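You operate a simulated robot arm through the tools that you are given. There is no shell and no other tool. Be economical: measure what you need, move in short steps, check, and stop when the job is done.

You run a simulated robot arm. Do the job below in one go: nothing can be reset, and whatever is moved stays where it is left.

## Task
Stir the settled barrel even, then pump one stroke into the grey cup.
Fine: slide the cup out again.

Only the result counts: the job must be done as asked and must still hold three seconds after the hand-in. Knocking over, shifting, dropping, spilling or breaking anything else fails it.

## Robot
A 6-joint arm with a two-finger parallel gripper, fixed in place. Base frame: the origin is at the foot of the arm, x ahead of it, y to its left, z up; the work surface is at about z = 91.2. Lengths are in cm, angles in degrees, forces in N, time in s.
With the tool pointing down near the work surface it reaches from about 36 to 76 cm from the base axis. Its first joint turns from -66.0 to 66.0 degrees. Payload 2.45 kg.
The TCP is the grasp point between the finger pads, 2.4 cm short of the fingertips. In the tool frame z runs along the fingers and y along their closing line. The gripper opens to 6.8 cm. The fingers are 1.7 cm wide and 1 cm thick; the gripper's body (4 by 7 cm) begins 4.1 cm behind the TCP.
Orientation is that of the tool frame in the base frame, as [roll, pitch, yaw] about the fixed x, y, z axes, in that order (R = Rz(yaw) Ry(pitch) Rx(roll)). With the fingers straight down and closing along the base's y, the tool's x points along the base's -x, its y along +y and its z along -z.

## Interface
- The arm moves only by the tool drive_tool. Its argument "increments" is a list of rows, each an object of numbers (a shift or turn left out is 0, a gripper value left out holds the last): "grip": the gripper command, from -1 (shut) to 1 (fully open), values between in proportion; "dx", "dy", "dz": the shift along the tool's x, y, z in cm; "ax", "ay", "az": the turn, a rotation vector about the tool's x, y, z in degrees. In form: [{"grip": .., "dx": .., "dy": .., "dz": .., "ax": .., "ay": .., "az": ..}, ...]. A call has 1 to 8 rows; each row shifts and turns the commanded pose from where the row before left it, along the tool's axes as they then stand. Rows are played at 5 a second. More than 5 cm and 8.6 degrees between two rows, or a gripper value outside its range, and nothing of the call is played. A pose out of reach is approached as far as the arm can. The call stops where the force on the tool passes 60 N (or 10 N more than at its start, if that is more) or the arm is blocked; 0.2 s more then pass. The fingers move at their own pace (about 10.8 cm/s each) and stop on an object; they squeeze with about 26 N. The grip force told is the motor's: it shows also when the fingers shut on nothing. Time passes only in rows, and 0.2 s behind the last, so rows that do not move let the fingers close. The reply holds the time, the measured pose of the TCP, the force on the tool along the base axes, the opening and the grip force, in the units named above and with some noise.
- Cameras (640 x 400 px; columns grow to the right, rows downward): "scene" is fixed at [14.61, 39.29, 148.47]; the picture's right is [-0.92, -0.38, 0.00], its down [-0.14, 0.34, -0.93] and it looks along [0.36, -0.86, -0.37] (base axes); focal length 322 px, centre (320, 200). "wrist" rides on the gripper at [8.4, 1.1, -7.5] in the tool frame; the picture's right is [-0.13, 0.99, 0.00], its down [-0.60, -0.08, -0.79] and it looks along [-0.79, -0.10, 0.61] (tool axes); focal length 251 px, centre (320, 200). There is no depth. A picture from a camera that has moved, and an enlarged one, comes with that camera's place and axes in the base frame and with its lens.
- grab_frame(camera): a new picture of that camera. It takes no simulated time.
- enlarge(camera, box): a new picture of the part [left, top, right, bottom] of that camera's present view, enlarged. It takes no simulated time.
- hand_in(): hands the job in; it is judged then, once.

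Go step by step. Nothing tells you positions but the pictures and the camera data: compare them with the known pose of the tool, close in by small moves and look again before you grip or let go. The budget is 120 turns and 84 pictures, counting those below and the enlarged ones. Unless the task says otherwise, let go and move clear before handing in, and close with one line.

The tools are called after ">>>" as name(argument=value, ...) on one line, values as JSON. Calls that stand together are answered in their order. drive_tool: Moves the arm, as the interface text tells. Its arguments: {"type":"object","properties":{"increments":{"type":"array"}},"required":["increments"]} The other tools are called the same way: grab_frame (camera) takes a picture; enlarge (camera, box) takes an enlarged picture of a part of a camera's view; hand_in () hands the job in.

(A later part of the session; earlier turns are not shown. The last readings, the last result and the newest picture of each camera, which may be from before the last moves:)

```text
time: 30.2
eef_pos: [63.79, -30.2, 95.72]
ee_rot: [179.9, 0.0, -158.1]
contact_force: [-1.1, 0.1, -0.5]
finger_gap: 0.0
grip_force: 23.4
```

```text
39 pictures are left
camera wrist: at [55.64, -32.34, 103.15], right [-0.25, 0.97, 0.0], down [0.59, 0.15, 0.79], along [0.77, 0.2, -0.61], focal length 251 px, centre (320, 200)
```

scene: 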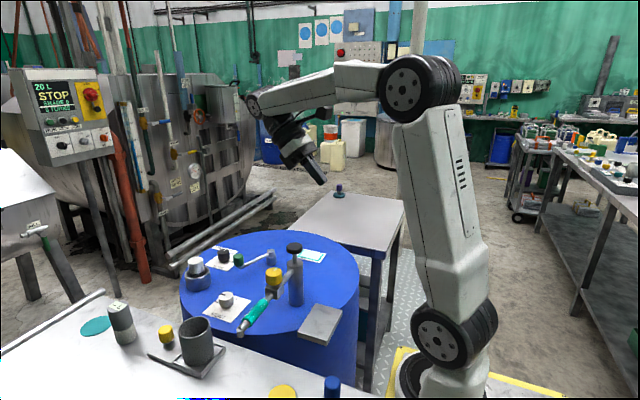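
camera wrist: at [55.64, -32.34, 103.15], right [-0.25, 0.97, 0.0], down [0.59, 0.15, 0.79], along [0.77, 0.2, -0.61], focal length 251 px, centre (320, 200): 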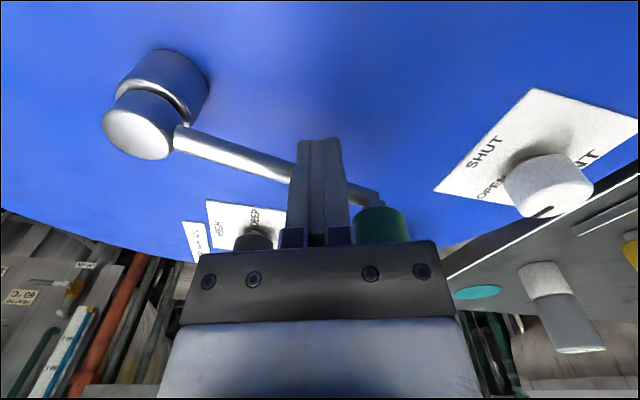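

This works: the crank follows smoothly clockwise with little force. I'll continue to about 47°, then yaw and tilt outward for the far side.

>>> drive_tool(increments=[{"dx": -0.99, "dy": -0.7}, {"dx": -0.94, "dy": -0.79}, {"dx": -0.78, "dy": -0.93}, {"dx": -0.61, "dy": -1.05}])

>>> drive_tool(increments=[{"az": 8.33}, {"az": 8.33}, {"az": 8.33}, {"az": 8.33}, {"az": 8.33}, {"az": 8.33}])

>>> drive_tool(increments=[{"ay": -7.5}, {"ay": -7.5}, {"ay": -7.5}, {"ay": -7.5}])

>>> grab_frame(camera="wrist")

```text
time: 30.8
eef_pos: [65.08, -30.56, 95.66]
ee_rot: [178.4, -1.5, -157.9]
contact_force: [-23.6, 12.7, 16.6]
finger_gap: 0.0
grip_force: 24.0
stopped in row 2: the force on the tool passed its limit (the readings are from after the stop); the commanded pose is now the measured one
```

```text
time: 32.2
eef_pos: [65.13, -30.6, 95.5]
ee_rot: [-179.9, -1.8, 151.8]
contact_force: [-4.9, -0.1, -3.1]
finger_gap: 0.03
grip_force: 23.7
```

```text
time: 33.2
eef_pos: [64.56, -30.41, 94.97]
ee_rot: [179.9, 27.0, 151.9]
contact_force: [-33.3, 8.5, -11.4]
finger_gap: 0.0
grip_force: 23.7
```

```text
38 pictures are left
camera wrist: at [55.58, -24.25, 97.86], right [0.57, 0.82, 0.06], down [0.12, -0.15, 0.98], along [0.81, -0.55, -0.19], focal length 251 px, centre (320, 200)
```

wrist: 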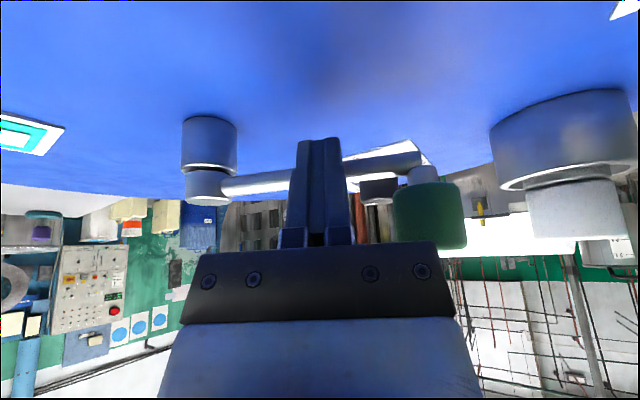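

The resistance looks speed-dependent, like viscous drag. I'll wait still a moment and see whether the push force decays as the crank creeps.

>>> drive_tool(increments=[{}, {}, {}, {}])

>>> enlarge(camera="scene", box=[200, 200, 320, 290])

```text
time: 34.2
eef_pos: [64.7, -30.21, 95.04]
ee_rot: [-180.0, 27.0, 152.0]
contact_force: [-35.4, 6.5, -11.9]
finger_gap: 0.0
grip_force: 23.0
```

```text
4.44 times, centred on (260, 245) of scene
camera zoom: at [14.54, 39.29, 148.48], right [-0.92, -0.38, 0.0], down [-0.14, 0.34, -0.93], along [0.36, -0.86, -0.37], focal length 1432 px, centre (587, 0)
```

zoom: 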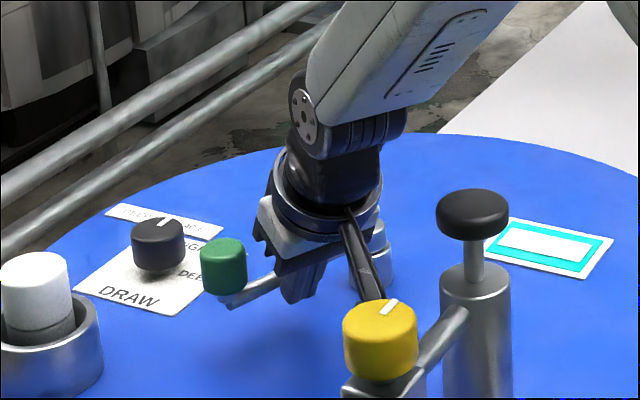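

The force holds steady and the crank is back at its exact starting angle, so clockwise ends at a stop and it winds counter-clockwise only. I'll lift, straighten and move to the +x side of the rod.

>>> drive_tool(increments=[{"dx": -1.13, "dz": -2.23}, {"dx": -1.13, "dz": -2.23}, {"ay": 6.75}, {"ay": 6.75}, {"ay": 6.75}, {"ay": 6.75}])

>>> drive_tool(increments=[{"az": -8.33}, {"az": -8.33}, {"az": -8.33}, {"az": -8.33}, {"az": -8.33}, {"az": -8.33}, {"dx": -2.11, "dy": -2.26}])

>>> grab_frame(camera="wrist")

```text
time: 35.6
eef_pos: [65.16, -30.66, 100.57]
ee_rot: [-179.9, 1.2, 151.9]
contact_force: [0.4, -0.5, 0.1]
finger_gap: 0.01
grip_force: 24.0
```

```text
time: 37.2
eef_pos: [67.88, -31.91, 100.73]
ee_rot: [-179.0, 0.8, -158.0]
contact_force: [-0.5, 0.0, -0.4]
finger_gap: 0.03
grip_force: 23.5
```

```text
36 pictures are left
camera wrist: at [59.61, -34.04, 108.05], right [-0.25, 0.97, -0.02], down [0.57, 0.16, 0.8], along [0.78, 0.19, -0.6], focal length 251 px, centre (320, 200)
```

wrist: 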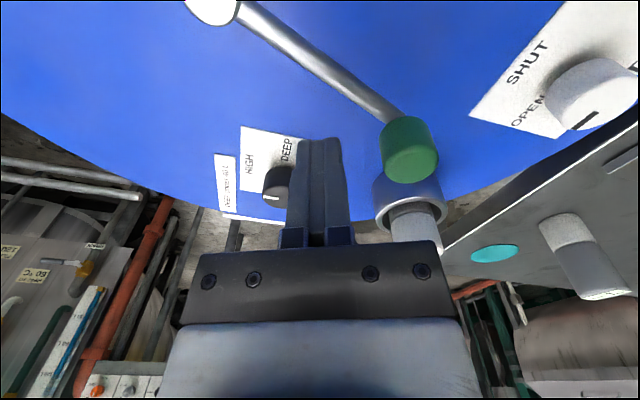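

The peg is over the right spot, at (67.9, -31.9) on the trailing side of the rod. I'll descend and push counter-clockwise at 7° per row.

>>> drive_tool(increments=[{"dz": 2.7}, {"dz": 2.7}])

>>> drive_tool(increments=[{"dx": 0.447, "dy": 0.729}, {"dx": 0.532, "dy": 0.669}, {"dx": 0.61, "dy": 0.6}, {"dx": 0.678, "dy": 0.52}, {"dx": 0.737, "dy": 0.434}, {"dx": 0.784, "dy": 0.341}, {"dx": 0.82, "dy": 0.243}, {"dx": 0.843, "dy": 0.141}])

>>> grab_frame(camera="wrist")

```text
time: 37.8
eef_pos: [67.96, -32.04, 95.24]
ee_rot: [-179.0, 0.7, -158.0]
contact_force: [0.5, 0.4, 0.3]
finger_gap: 0.01
grip_force: 23.4
```

```text
time: 39.7
eef_pos: [62.62, -30.21, 95.23]
ee_rot: [-178.0, 2.1, -157.7]
contact_force: [11.3, 3.5, -3.6]
finger_gap: 0.0
grip_force: 23.9
stopped in row 8: the force on the tool passed its limit (the readings are from after the stop); the commanded pose is now the measured one
```

```text
35 pictures are left
camera wrist: at [54.17, -32.24, 102.46], right [-0.26, 0.97, -0.03], down [0.55, 0.17, 0.82], along [0.79, 0.19, -0.58], focal length 251 px, centre (320, 200)
```

wrist: 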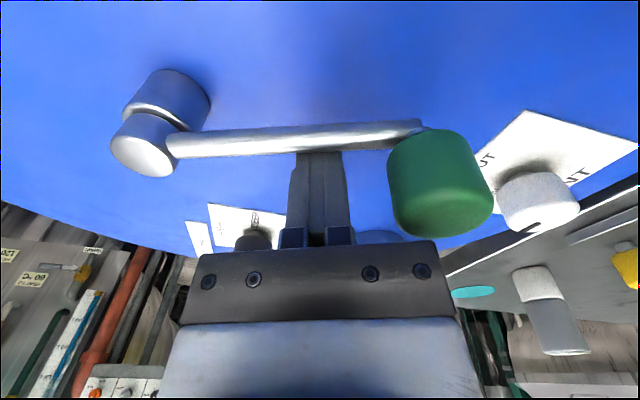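

It stopped near 110° on force. I'll push very slowly to tell drag from a stop.

>>> drive_tool(increments=[{"dx": 0.2}, {"dx": 0.2}, {"dx": 0.2}, {}, {}])

>>> drive_tool(increments=[{}, {}, {}, {}])

>>> enlarge(camera="scene", box=[200, 200, 320, 290])

>>> enlarge(camera="scene", box=[10, 60, 130, 160])

```text
time: 40.9
eef_pos: [62.52, -30.15, 95.34]
ee_rot: [-177.8, 2.6, -157.5]
contact_force: [50.7, 8.8, -15.9]
finger_gap: 0.05
grip_force: 23.3
```

```text
time: 41.9
eef_pos: [62.59, -30.28, 95.28]
ee_rot: [-177.8, 2.5, -157.6]
contact_force: [50.1, 10.2, -14.0]
finger_gap: 0.0
grip_force: 23.3
```

```text
4.44 times, centred on (260, 245) of scene
camera zoom: at [14.78, 39.3, 148.45], right [-0.92, -0.38, 0.0], down [-0.14, 0.34, -0.93], along [0.36, -0.86, -0.37], focal length 1432 px, centre (587, 0)
```

zoom: 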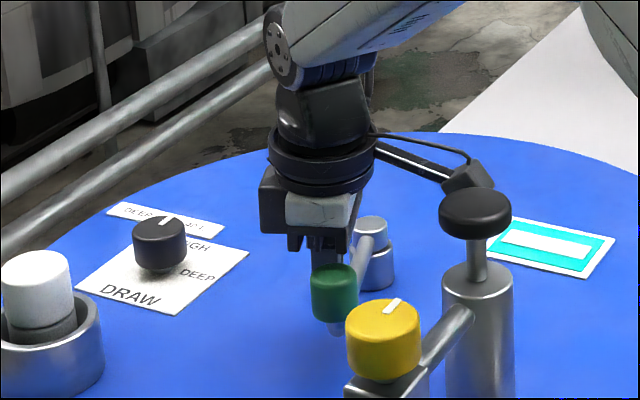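

```text
4.00 times, centred on (70, 110) of scene
camera zoom: at [14.78, 39.3, 148.45], right [-0.92, -0.38, 0.0], down [-0.14, 0.34, -0.93], along [0.36, -0.86, -0.37], focal length 1289 px, centre (1320, 560)
```

zoom: 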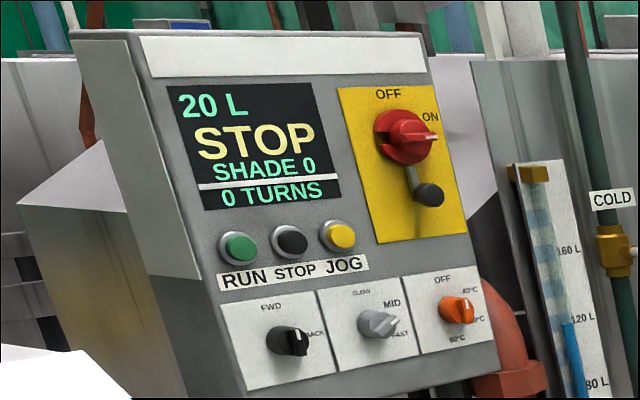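

The teal window is a sight glass: its white settled part shrank after that stroke. So the crank is a rocking lever between about 72° and 110°. I'll straddle the handle with the fingers across its travel and rock it.

>>> drive_tool(increments=[{"dx": -0.7}, {"dz": -4}, {"dz": -4}])

>>> drive_tool(increments=[{"az": -8.5, "grip": 1}, {"az": -8.5}, {"az": -8.5}, {"az": -8.5}, {"az": -8.5}, {"az": -8.5}, {"az": -8.5}, {"az": -8.0}])

>>> grab_frame(camera="wrist")

>>> enlarge(camera="scene", box=[290, 235, 340, 275])

```text
time: 42.7
eef_pos: [62.1, -30.2, 103.26]
ee_rot: [-178.4, 1.7, -157.8]
contact_force: [-0.3, 1.2, 0.2]
finger_gap: 0.01
grip_force: 23.5
```

```text
time: 44.5
eef_pos: [62.17, -30.04, 103.3]
ee_rot: [-177.6, -0.9, -90.0]
contact_force: [-0.1, 0.2, 0.2]
finger_gap: 6.81
grip_force: 0.1
```

```text
32 pictures are left
camera wrist: at [60.87, -38.39, 110.9], right [-0.99, 0.13, -0.04], down [0.05, 0.62, 0.79], along [0.13, 0.78, -0.62], focal length 251 px, centre (320, 200)
```

wrist: 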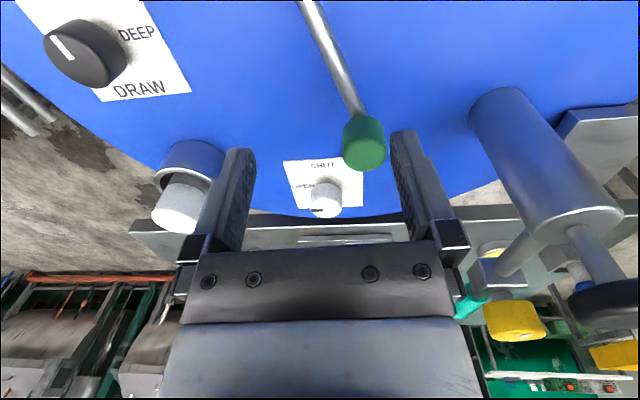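

```text
10.00 times, centred on (315, 255) of scene
camera zoom: at [14.61, 39.29, 148.47], right [-0.92, -0.38, 0.0], down [-0.14, 0.34, -0.93], along [0.36, -0.86, -0.37], focal length 3222 px, centre (370, -350)
```

zoom: 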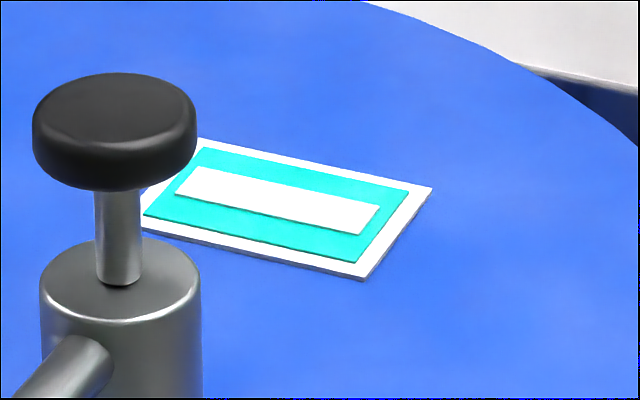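

The white band is about half its first size. I'll move over the handle at about (60, -27.3), descend and close loosely around it.

>>> drive_tool(increments=[{"dx": -2.8, "dy": 2.1}, {"dz": 3}, {"dz": 2.8}, {"grip": -0.05}, {}, {}])

>>> grab_frame(camera="wrist")

```text
time: 45.9
eef_pos: [60.36, -27.59, 97.35]
ee_rot: [-177.6, -0.9, -90.3]
contact_force: [-0.8, 0.6, -0.2]
finger_gap: 3.28
grip_force: 0.7
```

```text
30 pictures are left
camera wrist: at [59.01, -35.76, 105.0], right [-0.99, 0.13, -0.04], down [0.05, 0.62, 0.79], along [0.13, 0.78, -0.62], focal length 251 px, centre (320, 200)
```

wrist: 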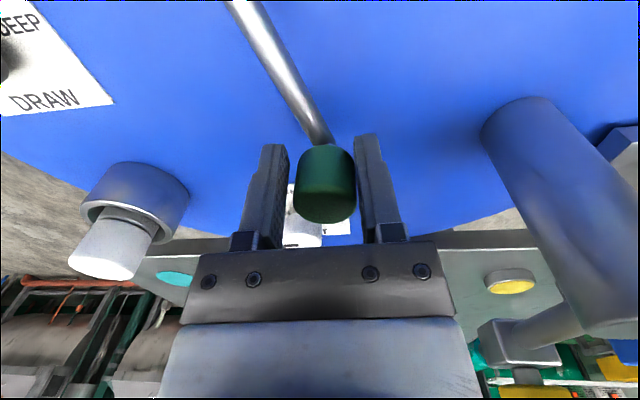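

The handle sits between the fingers. I'll rock it clockwise and back once, then look at the window.

>>> drive_tool(increments=[{"dx": -0.3, "dy": -1.13}, {"dx": -0.18, "dy": -1.13}, {"dx": -0.06, "dy": -1.13}, {"dx": 0.06, "dy": -1.13}, {"dx": 0.18, "dy": -1.13}, {"dx": 0.3, "dy": -1.13}])

>>> drive_tool(increments=[{"dx": -0.3, "dy": 1.13}, {"dx": -0.18, "dy": 1.13}, {"dx": -0.06, "dy": 1.13}, {"dx": 0.06, "dy": 1.13}, {"dx": 0.18, "dy": 1.13}, {"dx": 0.3, "dy": 1.13}])

>>> enlarge(camera="scene", box=[230, 215, 350, 290])

```text
time: 47.3
eef_pos: [67.19, -27.41, 97.72]
ee_rot: [-177.6, -1.0, -90.4]
contact_force: [-0.1, 0.4, 0.3]
finger_gap: 3.24
grip_force: 0.1
```

```text
time: 48.7
eef_pos: [60.38, -27.49, 97.42]
ee_rot: [-177.5, -0.8, -90.4]
contact_force: [0.5, 0.1, 1.3]
finger_gap: 3.25
grip_force: 0.1
```

```text
5.33 times, centred on (290, 252) of scene
camera zoom: at [14.61, 39.29, 148.47], right [-0.92, -0.38, 0.0], down [-0.14, 0.34, -0.93], along [0.36, -0.86, -0.37], focal length 1719 px, centre (480, -80)
```

zoom: 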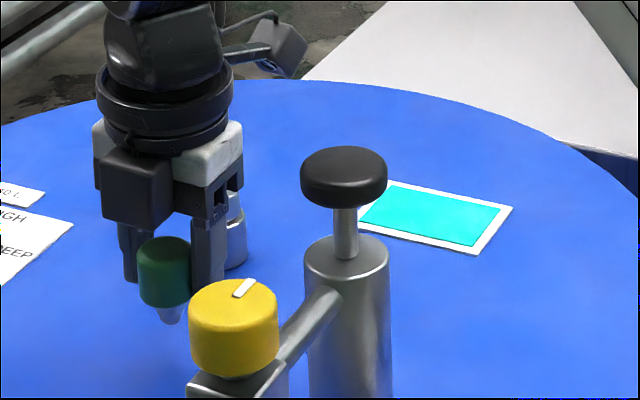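

The window is now evenly teal, so the barrel is stirred. I'll let go of the handle, lift off, and look closely at the ring item and the "-- L" unit.

>>> drive_tool(increments=[{"grip": 0.5}, {}, {"dz": -4}, {"dz": -4}, {"dz": -3, "grip": -1}])

>>> enlarge(camera="scene", box=[170, 245, 230, 295])

>>> enlarge(camera="scene", box=[75, 290, 145, 350])

```text
time: 49.9
eef_pos: [59.81, -27.31, 108.35]
ee_rot: [-177.6, -0.9, -90.3]
contact_force: [0.4, 0.7, 0.2]
finger_gap: 0.0
grip_force: 20.9
```

```text
8.00 times, centred on (200, 270) of scene
camera zoom: at [14.61, 39.29, 148.47], right [-0.92, -0.38, 0.0], down [-0.14, 0.34, -0.93], along [0.36, -0.86, -0.37], focal length 2578 px, centre (1280, -360)
```

zoom: 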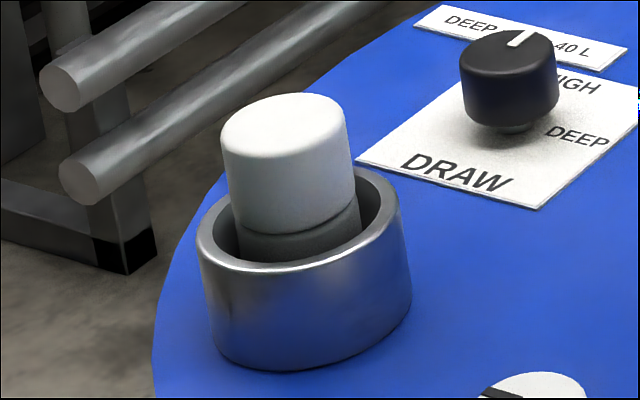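

```text
6.67 times, centred on (110, 320) of scene
camera zoom: at [14.61, 39.29, 148.47], right [-0.92, -0.38, 0.0], down [-0.14, 0.34, -0.93], along [0.36, -0.86, -0.37], focal length 2148 px, centre (1720, -600)
```

zoom: 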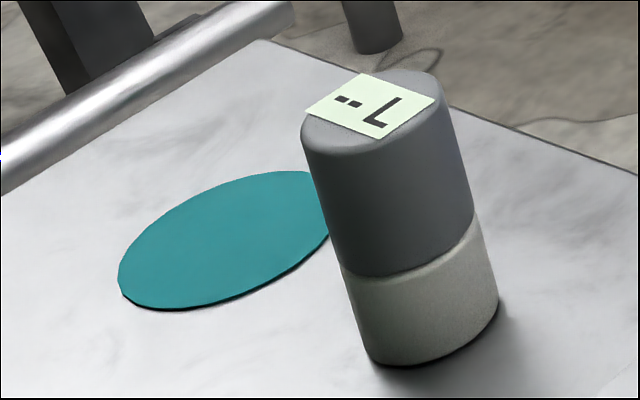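

I take the ring to be a port with a plug, and the "-- L" unit to be a loose level gauge; the right DRAW setting depends on its reading. I'll go to the gauge at about (78, 3), staying high over the pump and spout, with the tool tilted outward.

>>> drive_tool(increments=[{"dz": -4, "ax": -2.4, "ay": -0.9}, {"az": 8.2}, {"az": 8.2}, {"az": 8.2}, {"az": 8.2}, {"az": 8.2}, {"az": 8.2}, {"az": 8.2}])

>>> drive_tool(increments=[{"az": 8.2}, {"az": 8.2}, {"az": 8.2}, {"az": 8.2}, {"ay": -7.5}, {"ay": -7.5}, {"ay": -7.5}, {"ay": -7.5}])

>>> drive_tool(increments=[{"dy": 4.33, "dx": -1.24, "dz": 0.715}, {"dy": 4.33, "dx": -1.24, "dz": 0.715}, {"dy": 4.33, "dx": -1.24, "dz": 0.715}, {"dy": 4.33, "dx": -1.24, "dz": 0.715}, {"dy": 4.33, "dx": -1.24, "dz": 0.715}, {"dy": 4.33, "dx": -1.24, "dz": 0.715}, {"dy": 4.33, "dx": -1.24, "dz": 0.715}, {"grip": 1}])

>>> grab_frame(camera="wrist")

```text
time: 51.7
eef_pos: [59.75, -27.21, 112.33]
ee_rot: [-180.0, 0.1, -147.8]
contact_force: [1.0, -0.4, 0.1]
finger_gap: 0.0
grip_force: 24.5
```

```text
time: 53.5
eef_pos: [59.78, -27.21, 112.38]
ee_rot: [-179.9, 30.2, 179.6]
contact_force: [0.5, 1.2, 0.7]
finger_gap: 0.0
grip_force: 23.5
```

```text
time: 55.3
eef_pos: [69.9, 3.23, 112.34]
ee_rot: [-179.9, 30.0, 179.5]
contact_force: [0.0, 0.3, 0.5]
finger_gap: 6.78
grip_force: 0.1
```

```text
26 pictures are left
camera wrist: at [59.0, 4.48, 114.64], right [0.12, 0.99, 0.06], down [0.13, -0.08, 0.99], along [0.98, -0.11, -0.13], focal length 251 px, centre (320, 200)
```

wrist: 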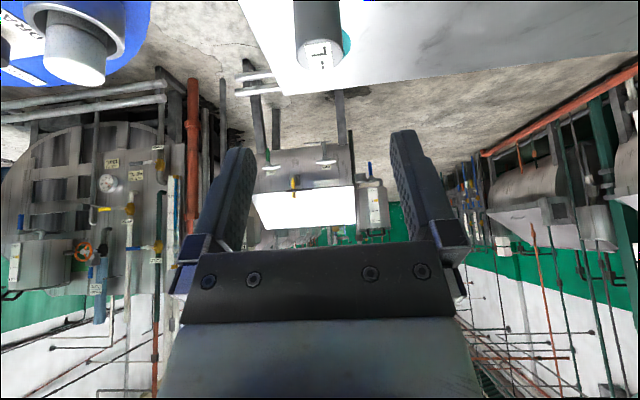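

The gauge is at about (77.7, 3.2) with its top near z = 100.4. I'll advance along the tool axis, stop short and check.

>>> drive_tool(increments=[{"dx": 0.14, "dz": 3.1}, {"dx": 0.14, "dz": 3.1}, {"dx": 0.14, "dz": 3.1}, {"dz": 2}, {"dz": 1.5}])

>>> grab_frame(camera="wrist")

>>> enlarge(camera="scene", box=[60, 270, 220, 370])

```text
time: 56.5
eef_pos: [76.04, 3.0, 101.15]
ee_rot: [180.0, 30.2, 179.5]
contact_force: [0.4, -0.3, 0.5]
finger_gap: 6.8
grip_force: 0.0
```

```text
25 pictures are left
camera wrist: at [65.15, 4.15, 103.38], right [0.12, 0.99, 0.06], down [0.12, -0.08, 0.99], along [0.98, -0.11, -0.13], focal length 251 px, centre (320, 200)
```

wrist: 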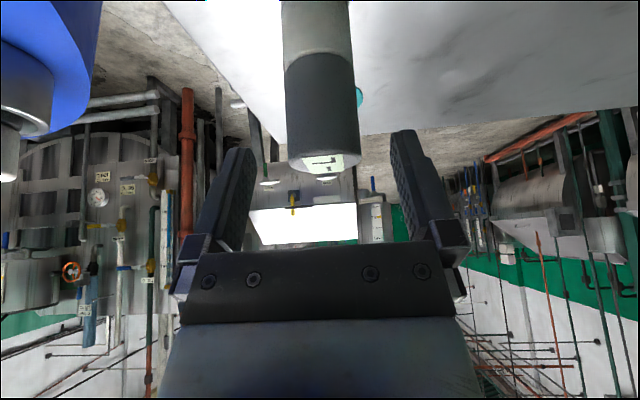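

```text
4.00 times, centred on (140, 320) of scene
camera zoom: at [14.61, 39.29, 148.47], right [-0.92, -0.38, 0.0], down [-0.14, 0.34, -0.93], along [0.36, -0.86, -0.37], focal length 1289 px, centre (1040, -280)
```

zoom: 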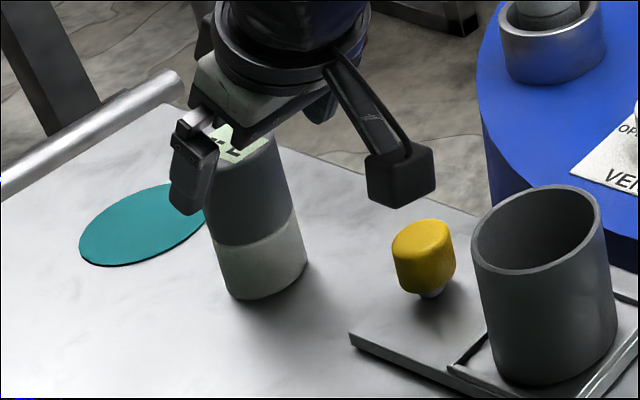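

Aligned. I'll advance the rest and close on the gauge.

>>> drive_tool(increments=[{"dx": 0.12, "dz": 1.85}, {"dx": 0.12, "dz": 1.85}, {"grip": -1}, {}, {}])

>>> enlarge(camera="scene", box=[60, 270, 220, 370])

```text
time: 57.7
eef_pos: [77.77, 2.92, 97.67]
ee_rot: [180.0, 30.0, 179.4]
contact_force: [0.0, 0.0, 1.0]
finger_gap: 4.05
grip_force: 25.8
```

```text
4.00 times, centred on (140, 320) of scene
camera zoom: at [14.61, 39.29, 148.47], right [-0.92, -0.38, 0.0], down [-0.14, 0.34, -0.93], along [0.36, -0.86, -0.37], focal length 1289 px, centre (1040, -280)
```

zoom: 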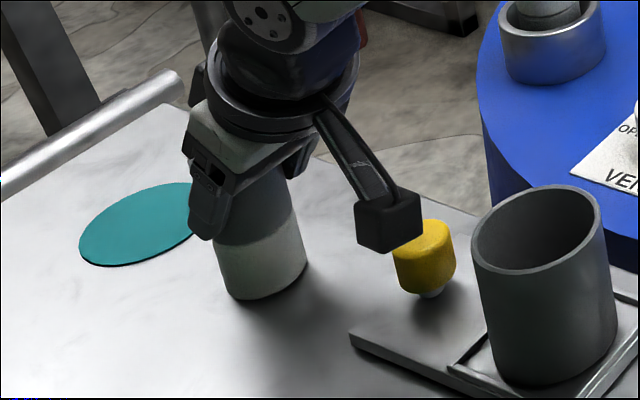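

The gauge is held. I'll lift it and carry it over to a clear spot on the barrel lid near (69.5, -28).

>>> drive_tool(increments=[{"dx": -1.85, "dz": -3.2}, {"dx": -1.85, "dz": -3.2}, {"dx": -1.85, "dz": -3.2}])

>>> drive_tool(increments=[{"dx": 1.03, "dy": -4.4, "dz": -0.594}, {"dx": 1.03, "dy": -4.4, "dz": -0.594}, {"dx": 1.03, "dy": -4.4, "dz": -0.594}, {"dx": 1.03, "dy": -4.4, "dz": -0.594}, {"dx": 1.03, "dy": -4.4, "dz": -0.594}, {"dx": 1.03, "dy": -4.4, "dz": -0.594}, {"dx": 1.03, "dy": -4.4, "dz": -0.594}])

>>> enlarge(camera="scene", box=[170, 190, 330, 290])

```text
time: 58.5
eef_pos: [77.73, 2.78, 109.01]
ee_rot: [180.0, 30.0, 179.5]
contact_force: [0.0, 0.3, -1.2]
finger_gap: 4.06
grip_force: 25.8
```

```text
time: 60.1
eef_pos: [69.1, -27.88, 108.76]
ee_rot: [-180.0, 30.0, 179.6]
contact_force: [-1.6, -0.3, -0.8]
finger_gap: 4.07
grip_force: 25.8
```

```text
4.00 times, centred on (250, 240) of scene
camera zoom: at [14.61, 39.29, 148.47], right [-0.92, -0.38, 0.0], down [-0.14, 0.34, -0.93], along [0.36, -0.86, -0.37], focal length 1289 px, centre (600, 40)
```

zoom: 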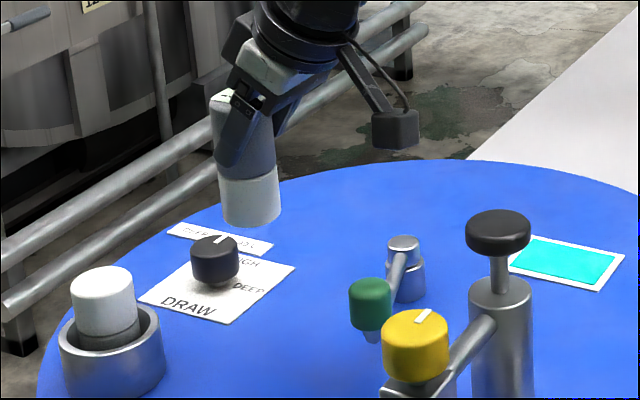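

The camera would come down on the crank handle here, so I'll shift to (70.3, -24.2) before lowering.

>>> drive_tool(increments=[{"dx": -1.04, "dy": 3.7, "dz": 0.6}, {"dx": 1.7, "dz": 2.95}, {"dx": 1.7, "dz": 2.95}, {"dx": 1.3, "dz": 2.25}, {"dx": 0.8, "dz": 1.38}])

>>> enlarge(camera="scene", box=[170, 190, 330, 290])

```text
time: 61.3
eef_pos: [70.45, -24.11, 97.84]
ee_rot: [-179.9, 30.1, 179.5]
contact_force: [0.9, -0.5, 0.0]
finger_gap: 4.07
grip_force: 25.8
```

```text
4.00 times, centred on (250, 240) of scene
camera zoom: at [14.61, 39.29, 148.47], right [-0.92, -0.38, 0.0], down [-0.14, 0.34, -0.93], along [0.36, -0.86, -0.37], focal length 1289 px, centre (600, 40)
```

zoom: 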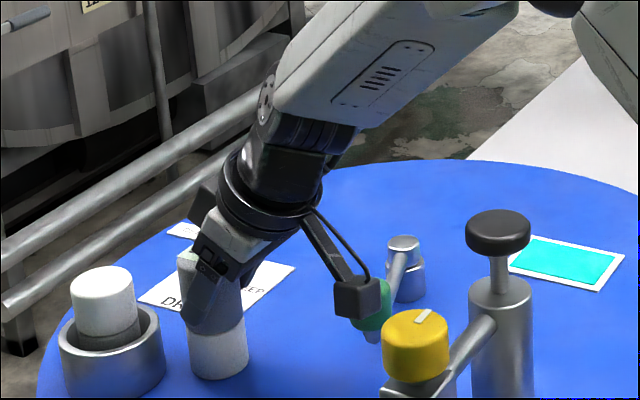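

Nearly down. I'll lower the last bit and read the force.

>>> drive_tool(increments=[{"dx": 0.15, "dz": 0.26}, {"dx": 0.1, "dz": 0.173}, {"dx": 0.1, "dz": 0.173}])

```text
time: 62.1
eef_pos: [70.62, -24.1, 97.47]
ee_rot: [-179.7, 30.5, 179.6]
contact_force: [-1.0, -2.3, 19.7]
finger_gap: 4.08
grip_force: 26.6
```

It has touched down. I'll release, back off along the tool axis and read the label.

>>> drive_tool(increments=[{"grip": 1}, {}, {}, {"dz": -3}, {"dz": -4}, {"dz": -4}])

>>> enlarge(camera="scene", box=[190, 230, 270, 290])

```text
time: 63.5
eef_pos: [64.87, -24.1, 106.58]
ee_rot: [180.0, 30.0, 179.5]
contact_force: [-0.5, -1.3, -0.1]
finger_gap: 6.8
grip_force: 0.1
```

```text
6.67 times, centred on (230, 260) of scene
camera zoom: at [14.61, 39.29, 148.47], right [-0.92, -0.38, 0.0], down [-0.14, 0.34, -0.93], along [0.36, -0.86, -0.37], focal length 2148 px, centre (920, -200)
```

zoom: 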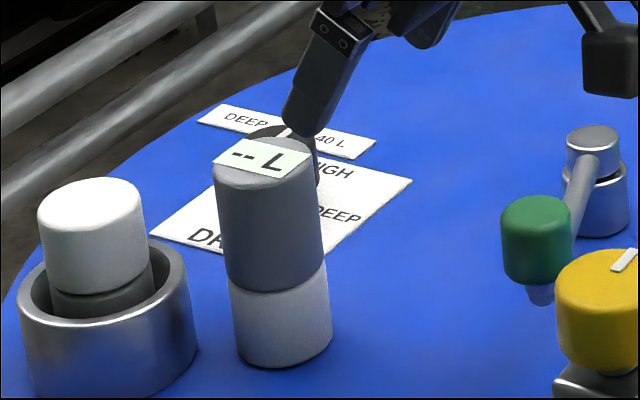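

Still "-- L", so it has to go in the port in place of the plug. I'll look at the plug with the wrist camera.

>>> drive_tool(increments=[{"dy": 2.5, "dz": -2}, {"dy": 2.5}])

>>> grab_frame(camera="wrist")

```text
time: 64.1
eef_pos: [63.81, -19.13, 108.42]
ee_rot: [-179.9, 30.0, 179.6]
contact_force: [-1.8, 0.3, -0.2]
finger_gap: 6.77
grip_force: 0.1
```

```text
19 pictures are left
camera wrist: at [52.91, -17.86, 110.67], right [0.12, 0.99, 0.06], down [0.13, -0.08, 0.99], along [0.98, -0.11, -0.13], focal length 251 px, centre (320, 200)
```

wrist: 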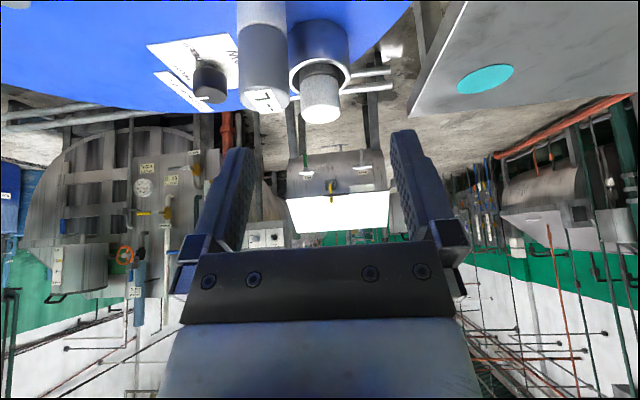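

The plug is at about (77.5, -19.9) with its top near 98.4. I'll line up and approach along the tool axis, stopping short first.

>>> drive_tool(increments=[{"dx": -2.11, "dy": -0.27, "dz": 2.6}, {"dx": -2.11, "dy": -0.27, "dz": 2.6}, {"dx": -2.11, "dy": -0.27, "dz": 2.6}, {"dz": 2.5}, {"dz": 2}])

>>> grab_frame(camera="wrist")

```text
time: 65.3
eef_pos: [75.56, -20.01, 100.83]
ee_rot: [-179.9, 30.1, 179.5]
contact_force: [0.9, 0.5, 1.5]
finger_gap: 6.79
grip_force: 0.0
```

```text
18 pictures are left
camera wrist: at [64.58, -18.8, 103.16], right [0.12, 0.99, 0.06], down [0.12, -0.08, 0.99], along [0.98, -0.11, -0.13], focal length 251 px, centre (320, 200)
```

wrist: 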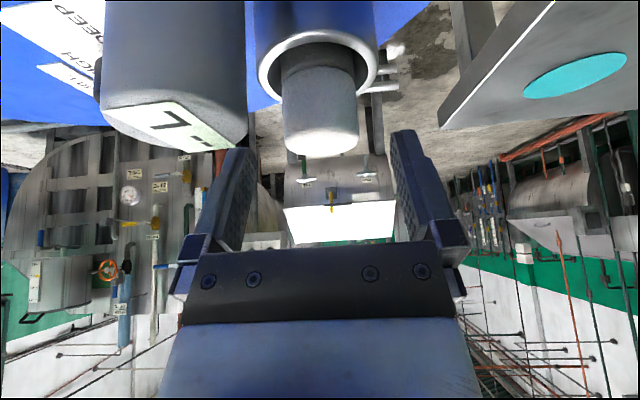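

Well centred. I'll advance 3.5 cm along the axis, close and lift the plug out.

>>> drive_tool(increments=[{"dz": 1.8}, {"dz": 1.65}, {"grip": -1}, {}, {}])

>>> drive_tool(increments=[{"dx": -0.75, "dz": -1.3}, {"dx": -1.5, "dz": -2.6}, {"dx": -2, "dz": -3.46}])

>>> enlarge(camera="scene", box=[170, 200, 290, 290])

```text
time: 66.5
eef_pos: [77.16, -20.07, 97.69]
ee_rot: [-179.9, 30.0, 179.5]
contact_force: [0.0, -0.2, -0.2]
finger_gap: 4.07
grip_force: 26.0
```

```text
time: 67.3
eef_pos: [77.27, -20.2, 106.44]
ee_rot: [180.0, 29.9, 179.6]
contact_force: [-0.4, 0.5, -1.0]
finger_gap: 4.07
grip_force: 26.1
```

```text
4.44 times, centred on (230, 245) of scene
camera zoom: at [14.61, 39.29, 148.47], right [-0.92, -0.38, 0.0], down [-0.14, 0.34, -0.93], along [0.36, -0.86, -0.37], focal length 1432 px, centre (720, 0)
```

zoom: 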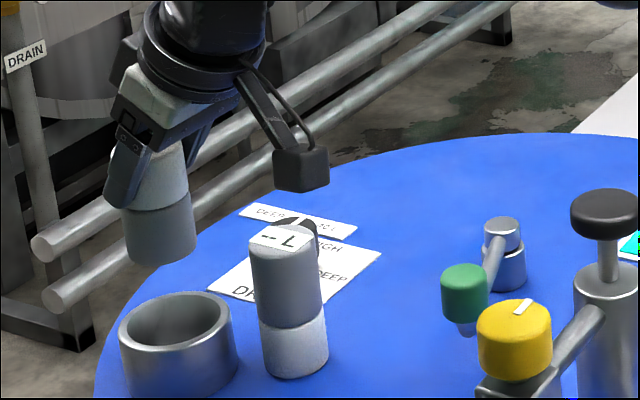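

The plug is out. I'll set it upright on the lid at about (69.5, -33.5), clear of the gauge and crank.

>>> drive_tool(increments=[{"dx": -2, "dz": -3.46}, {"dx": 1.69, "dy": -3.33, "dz": -0.975}, {"dx": 1.69, "dy": -3.33, "dz": -0.975}, {"dx": 1.69, "dy": -3.33, "dz": -0.975}, {"dx": 1.69, "dy": -3.33, "dz": -0.975}])

>>> drive_tool(increments=[{"dx": 1.7, "dz": 2.94}, {"dx": 1.7, "dz": 2.94}, {"dx": 1.5, "dz": 2.6}, {"dx": 0.9, "dz": 1.56}])

>>> enlarge(camera="scene", box=[190, 210, 290, 290])

```text
time: 68.5
eef_pos: [69.36, -33.18, 110.67]
ee_rot: [-180.0, 29.9, 179.5]
contact_force: [0.0, -0.7, -0.8]
finger_gap: 4.11
grip_force: 25.7
```

```text
time: 69.5
eef_pos: [69.53, -32.99, 98.85]
ee_rot: [-179.9, 30.0, 179.6]
contact_force: [0.3, -0.2, -0.8]
finger_gap: 4.1
grip_force: 25.9
```

```text
5.00 times, centred on (240, 250) of scene
camera zoom: at [14.61, 39.29, 148.47], right [-0.92, -0.38, 0.0], down [-0.14, 0.34, -0.93], along [0.36, -0.86, -0.37], focal length 1611 px, centre (720, -50)
```

zoom: 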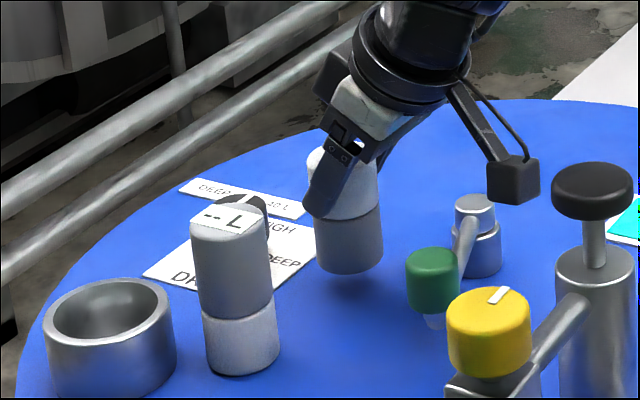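

Lowering the last centimetre.

>>> drive_tool(increments=[{"dx": 0.2, "dz": 0.35}, {"dx": 0.2, "dz": 0.35}, {"dx": 0.12, "dz": 0.2}])

```text
time: 70.3
eef_pos: [69.37, -33.15, 97.86]
ee_rot: [180.0, 30.0, 179.5]
contact_force: [-0.1, -0.4, 0.1]
finger_gap: 4.09
grip_force: 25.9
```

>>> drive_tool(increments=[{"dx": 0.1, "dz": 0.173}, {"dx": 0.1, "dz": 0.173}])

```text
time: 70.9
eef_pos: [69.3, -33.11, 97.42]
ee_rot: [-180.0, 30.1, 179.4]
contact_force: [-0.5, 0.9, -0.4]
finger_gap: 4.1
grip_force: 26.4
```

No contact yet, so I'll keep lowering in small steps.

>>> drive_tool(increments=[{"dx": 0.1, "dz": 0.173}, {"dx": 0.1, "dz": 0.173}])

>>> enlarge(camera="scene", box=[190, 210, 290, 290])

```text
time: 71.5
eef_pos: [69.35, -33.14, 96.99]
ee_rot: [180.0, 30.0, 179.5]
contact_force: [-0.3, 0.0, -0.1]
finger_gap: 4.08
grip_force: 25.8
```

```text
5.00 times, centred on (240, 250) of scene
camera zoom: at [14.61, 39.29, 148.47], right [-0.92, -0.38, 0.0], down [-0.14, 0.34, -0.93], along [0.36, -0.86, -0.37], focal length 1611 px, centre (720, -50)
```

zoom: 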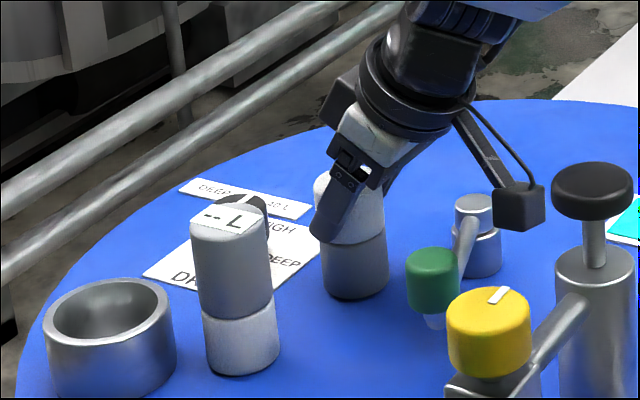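

It is almost touching; a few more millimetres.

>>> drive_tool(increments=[{"dx": 0.1, "dz": 0.173}])

>>> drive_tool(increments=[{"dx": 0.1, "dz": 0.173}])

```text
time: 71.9
eef_pos: [69.3, -33.09, 96.88]
ee_rot: [180.0, 30.0, 179.5]
contact_force: [-0.1, 0.6, 1.5]
finger_gap: 4.07
grip_force: 25.8
```

```text
time: 72.3
eef_pos: [69.33, -33.16, 97.0]
ee_rot: [-179.9, 30.3, 179.6]
contact_force: [-3.4, 1.5, 12.4]
finger_gap: 4.08
grip_force: 25.9
```

Contact. I'll release the plug, back off, and return to the gauge the way I left it.

>>> drive_tool(increments=[{"grip": 1}, {}, {}, {"dz": -3}, {"dz": -4}, {"dz": -4}])

>>> drive_tool(increments=[{"dx": -0.56, "dy": 3.0, "dz": 0.32}, {"dx": -0.56, "dy": 3.0, "dz": 0.32}, {"dx": -0.2, "dy": 3.0}])

>>> grab_frame(camera="wrist")

```text
time: 73.7
eef_pos: [63.79, -32.89, 106.28]
ee_rot: [179.9, 30.0, 179.6]
contact_force: [-0.5, -0.1, -0.3]
finger_gap: 6.8
grip_force: 0.2
```

```text
time: 74.5
eef_pos: [65.21, -24.13, 106.4]
ee_rot: [-179.9, 29.9, 179.4]
contact_force: [-0.1, 1.0, -0.2]
finger_gap: 6.8
grip_force: 0.0
```

```text
14 pictures are left
camera wrist: at [54.23, -22.89, 108.63], right [0.12, 0.99, 0.06], down [0.13, -0.08, 0.99], along [0.98, -0.11, -0.13], focal length 251 px, centre (320, 200)
```

wrist: 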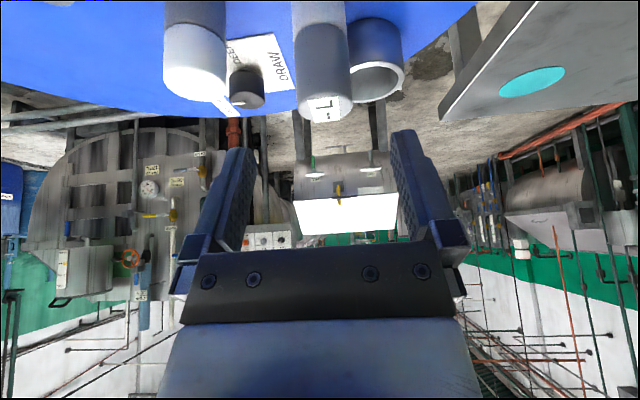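

Aligned with the gauge. I'll grip it again, lift it and bring it above the port at about (77.4, -20.1).

>>> drive_tool(increments=[{"dx": -0.08, "dz": 3.5}, {"dx": -0.08, "dz": 3.5}, {"dx": -0.08, "dz": 3.4}, {"grip": -1}, {}, {}])

>>> drive_tool(increments=[{"dx": -1.5, "dz": -2.6}, {"dx": -1.5, "dz": -2.6}, {"dx": -1.5, "dz": -2.6}, {"dx": -1.95, "dy": 1.35, "dz": 1.125}, {"dx": -1.95, "dy": 1.35, "dz": 1.125}, {"dx": -1.95, "dy": 1.35, "dz": 1.125}, {"dx": 1.4, "dz": 2.43}])

>>> enlarge(camera="scene", box=[160, 225, 240, 295])

```text
time: 75.9
eef_pos: [70.73, -24.15, 97.57]
ee_rot: [-180.0, 30.1, 179.5]
contact_force: [0.1, -0.9, 1.4]
finger_gap: 4.07
grip_force: 26.5
```

```text
time: 77.5
eef_pos: [77.72, -20.16, 103.61]
ee_rot: [180.0, 30.0, 179.5]
contact_force: [-0.2, -0.2, -1.0]
finger_gap: 4.05
grip_force: 26.1
```

```text
5.71 times, centred on (200, 260) of scene
camera zoom: at [14.61, 39.29, 148.47], right [-0.92, -0.38, 0.0], down [-0.14, 0.34, -0.93], along [0.36, -0.86, -0.37], focal length 1841 px, centre (1006, -143)
```

zoom: 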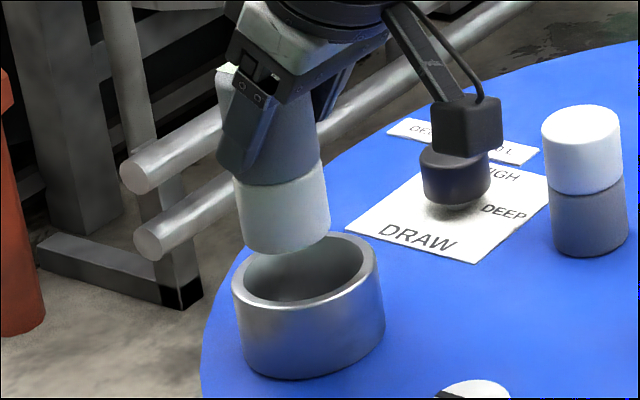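

I need a shift of about 0.5 cm toward -x. I'll correct that and lower into the port.

>>> drive_tool(increments=[{"dx": 0.43, "dy": 0.08, "dz": -0.25}, {"dx": 0.75, "dz": 1.3}, {"dx": 0.75, "dz": 1.3}, {"dx": 0.5, "dz": 0.87}, {"dx": 0.4, "dz": 0.69}])

>>> drive_tool(increments=[{"dx": 0.1, "dz": 0.173}, {"dx": 0.1, "dz": 0.173}])

```text
time: 78.7
eef_pos: [76.98, -20.11, 98.7]
ee_rot: [-180.0, 30.0, 179.5]
contact_force: [-2.0, 0.4, 0.2]
finger_gap: 4.04
grip_force: 25.9
```

```text
time: 79.3
eef_pos: [77.1, -20.16, 98.38]
ee_rot: [180.0, 30.1, 179.5]
contact_force: [-2.5, 1.0, 0.6]
finger_gap: 4.08
grip_force: 26.0
```

It's in the port. One more small step, then I'll release and read it.

>>> drive_tool(increments=[{"dx": 0.1, "dz": 0.173}, {"grip": 1}, {}, {}, {"dz": -3}, {"dz": -4}, {"dz": -4}])

>>> enlarge(camera="scene", box=[160, 225, 260, 295])

```text
time: 80.9
eef_pos: [71.68, -20.11, 107.65]
ee_rot: [-180.0, 30.0, 179.5]
contact_force: [-0.6, -0.4, 1.0]
finger_gap: 6.8
grip_force: 0.1
```

```text
5.71 times, centred on (210, 260) of scene
camera zoom: at [14.61, 39.29, 148.47], right [-0.92, -0.38, 0.0], down [-0.14, 0.34, -0.93], along [0.36, -0.86, -0.37], focal length 1841 px, centre (949, -143)
```

zoom: 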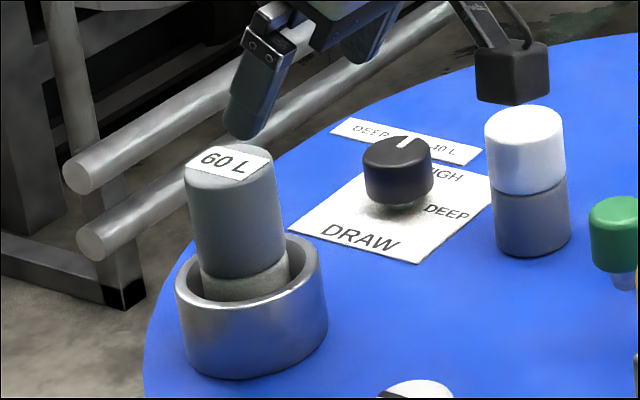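

The gauge reads 60 L, so HIGH is correct and DRAW stays as it is. I'll put the gauge back at its place on the table, then the plug back in the port.

>>> drive_tool(increments=[{"dz": 4}, {"dz": 4}, {"dz": 3}, {"grip": -1}, {}, {}])

>>> drive_tool(increments=[{"dx": -1.0, "dz": -1.73}, {"dx": -2.0, "dz": -3.46}, {"dx": -2.5, "dz": -4.33}])

>>> drive_tool(increments=[{"dy": 4.61, "dx": -0.1, "dz": 0.06}, {"dy": 4.61, "dx": -0.1, "dz": 0.06}, {"dy": 4.61, "dx": -0.1, "dz": 0.06}, {"dy": 4.61, "dx": -0.1, "dz": 0.06}, {"dy": 4.61, "dx": -0.1, "dz": 0.06}, {}])

```text
time: 82.3
eef_pos: [77.12, -20.23, 98.26]
ee_rot: [-180.0, 30.0, 179.4]
contact_force: [-0.1, 0.5, 1.0]
finger_gap: 4.07
grip_force: 26.2
```

```text
time: 83.1
eef_pos: [77.11, -20.21, 109.29]
ee_rot: [-179.9, 30.0, 179.5]
contact_force: [0.1, 0.0, -1.1]
finger_gap: 4.07
grip_force: 26.0
```

```text
time: 84.5
eef_pos: [77.86, 3.25, 109.2]
ee_rot: [-179.9, 30.1, 179.4]
contact_force: [-0.6, -0.1, 0.4]
finger_gap: 4.07
grip_force: 26.5
```

Lowering the gauge to the table at its original spot.

>>> drive_tool(increments=[{"dx": 1.8, "dy": -0.3, "dz": 3.12}, {"dx": 1.8, "dz": 3.12}, {"dx": 1.3, "dz": 2.25}, {"dx": 0.6, "dz": 1.04}])

>>> drive_tool(increments=[{"dx": 0.1, "dz": 0.173}, {"dx": 0.08, "dz": 0.14}])

```text
time: 85.5
eef_pos: [77.77, 2.64, 98.12]
ee_rot: [179.9, 30.1, 179.5]
contact_force: [0.6, -1.1, -0.8]
finger_gap: 4.08
grip_force: 25.7
```

```text
time: 86.1
eef_pos: [77.73, 2.59, 97.81]
ee_rot: [180.0, 30.0, 179.5]
contact_force: [0.9, 0.9, -1.2]
finger_gap: 4.06
grip_force: 26.3
```

>>> drive_tool(increments=[{"dy": 0.3}, {"dx": 0.06, "dz": 0.1}])

>>> drive_tool(increments=[{"dx": 0.06, "dz": 0.1}, {}])

```text
time: 86.7
eef_pos: [77.87, 2.83, 97.67]
ee_rot: [-179.9, 30.0, 179.5]
contact_force: [-0.9, -0.3, -1.6]
finger_gap: 4.04
grip_force: 26.0
```

```text
time: 87.3
eef_pos: [77.78, 2.87, 97.53]
ee_rot: [-180.0, 30.0, 179.4]
contact_force: [0.1, -0.3, -1.1]
finger_gap: 4.06
grip_force: 25.7
```

The gauge is within millimetres of the table, so I'll lower a touch more until I feel contact.

>>> drive_tool(increments=[{"dx": 0.08, "dz": 0.14}])

>>> drive_tool(increments=[{"dx": 0.08, "dz": 0.14}])

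```text
time: 87.7
eef_pos: [77.81, 3.0, 97.55]
ee_rot: [180.0, 30.1, 179.5]
contact_force: [-0.7, -1.0, 3.2]
finger_gap: 4.07
grip_force: 25.5
```

```text
time: 88.1
eef_pos: [77.87, 3.0, 97.49]
ee_rot: [180.0, 30.2, 179.5]
contact_force: [-3.0, -1.2, 9.7]
finger_gap: 4.03
grip_force: 25.9
```

Contact made. I'll release, back off and return to the plug.

>>> drive_tool(increments=[{"grip": 1}, {}, {}, {"dz": -3}, {"dz": -4}, {"dz": -4}])

>>> drive_tool(increments=[{"dx": 0.93, "dy": -4.5, "dz": -0.54}, {"dx": 0.93, "dy": -4.5, "dz": -0.54}, {"dx": 0.93, "dy": -4.5, "dz": -0.54}, {"dx": 0.93, "dy": -4.5, "dz": -0.54}, {"dx": 0.93, "dy": -4.5, "dz": -0.54}, {"dx": 0.93, "dy": -4.5, "dz": -0.54}, {"dx": 0.93, "dy": -4.5, "dz": -0.54}, {"dx": 0.93, "dy": -4.5, "dz": -0.54}])

>>> drive_tool(increments=[{}])

```text
time: 89.5
eef_pos: [72.17, 3.13, 106.76]
ee_rot: [-179.9, 29.9, 179.6]
contact_force: [-0.2, 0.5, -0.9]
finger_gap: 6.79
grip_force: 0.0
```

```text
time: 91.3
eef_pos: [63.36, -32.98, 107.11]
ee_rot: [179.9, 30.2, 179.6]
contact_force: [0.6, 0.1, 0.5]
finger_gap: 6.79
grip_force: 0.1
```

```text
time: 91.7
eef_pos: [63.42, -32.93, 107.07]
ee_rot: [-180.0, 30.0, 179.5]
contact_force: [0.9, -0.1, 0.2]
finger_gap: 6.8
grip_force: 0.0
```

In position. I'll grip the plug, lift it and carry it above the port.

>>> drive_tool(increments=[{"dy": -0.15, "dz": 3}, {"dz": 3}, {"dz": 3}, {"dx": -0.08, "dz": 2.68}, {"grip": -1}, {}, {}])

>>> drive_tool(increments=[{"dx": -1.8, "dz": -3.12}, {"dx": -1.8, "dz": -3.12}, {"dx": -1.8, "dz": -3.12}, {"dx": -1.69, "dy": 3.25, "dz": 0.977}, {"dx": -1.69, "dy": 3.25, "dz": 0.977}, {"dx": -1.69, "dy": 3.25, "dz": 0.977}, {"dx": -1.69, "dy": 3.25, "dz": 0.977}, {}])

```text
time: 93.3
eef_pos: [69.24, -33.01, 96.69]
ee_rot: [180.0, 29.9, 179.5]
contact_force: [0.1, 0.4, 0.7]
finger_gap: 4.08
grip_force: 26.3
```

```text
time: 95.1
eef_pos: [77.32, -20.51, 107.6]
ee_rot: [-179.9, 30.1, 179.4]
contact_force: [0.1, 0.1, -0.6]
finger_gap: 4.11
grip_force: 26.5
```

I'll correct y and lower to just above the rim for a check.

>>> drive_tool(increments=[{"dx": 0.17, "dy": 0.4, "dz": -0.1}, {"dx": 1.5, "dz": 2.6}, {"dx": 1.4, "dz": 2.42}, {}])

>>> enlarge(camera="scene", box=[160, 225, 240, 295])

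```text
time: 96.1
eef_pos: [77.15, -20.02, 101.78]
ee_rot: [-180.0, 30.2, 179.5]
contact_force: [-0.6, -0.4, -0.7]
finger_gap: 4.09
grip_force: 25.7
```

```text
5.71 times, centred on (200, 260) of scene
camera zoom: at [14.61, 39.29, 148.47], right [-0.92, -0.38, 0.0], down [-0.14, 0.34, -0.93], along [0.36, -0.86, -0.37], focal length 1841 px, centre (1006, -143)
```

zoom: 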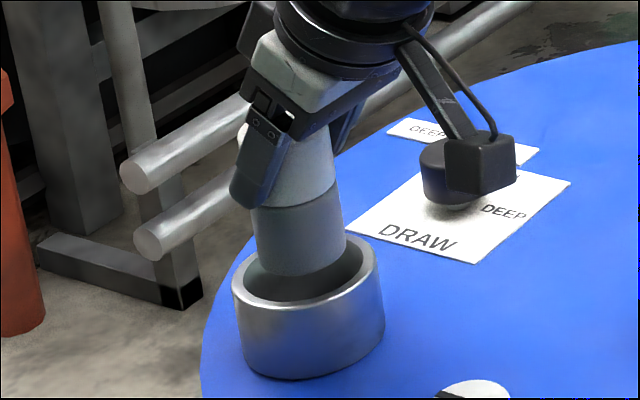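

Centred. Lowering the plug in.

>>> drive_tool(increments=[{"dx": 0.7, "dz": 1.21}, {"dx": 0.6, "dz": 1.04}, {"dx": 0.45, "dz": 0.78}, {"dx": 0.15, "dz": 0.26}])

>>> drive_tool(increments=[{"dx": 0.1, "dz": 0.17}])

>>> drive_tool(increments=[{"dx": 0.1, "dz": 0.17}])

```text
time: 97.1
eef_pos: [77.12, -19.92, 97.81]
ee_rot: [-179.9, 30.0, 179.5]
contact_force: [-0.1, 0.0, -0.4]
finger_gap: 4.08
grip_force: 26.7
```

```text
time: 97.5
eef_pos: [76.96, -19.84, 97.69]
ee_rot: [180.0, 30.0, 179.5]
contact_force: [-0.4, -0.3, -0.8]
finger_gap: 4.09
grip_force: 25.5
```

```text
time: 97.9
eef_pos: [77.03, -19.7, 97.43]
ee_rot: [179.9, 30.1, 179.5]
contact_force: [-0.6, -0.5, -0.1]
finger_gap: 4.05
grip_force: 26.5
```

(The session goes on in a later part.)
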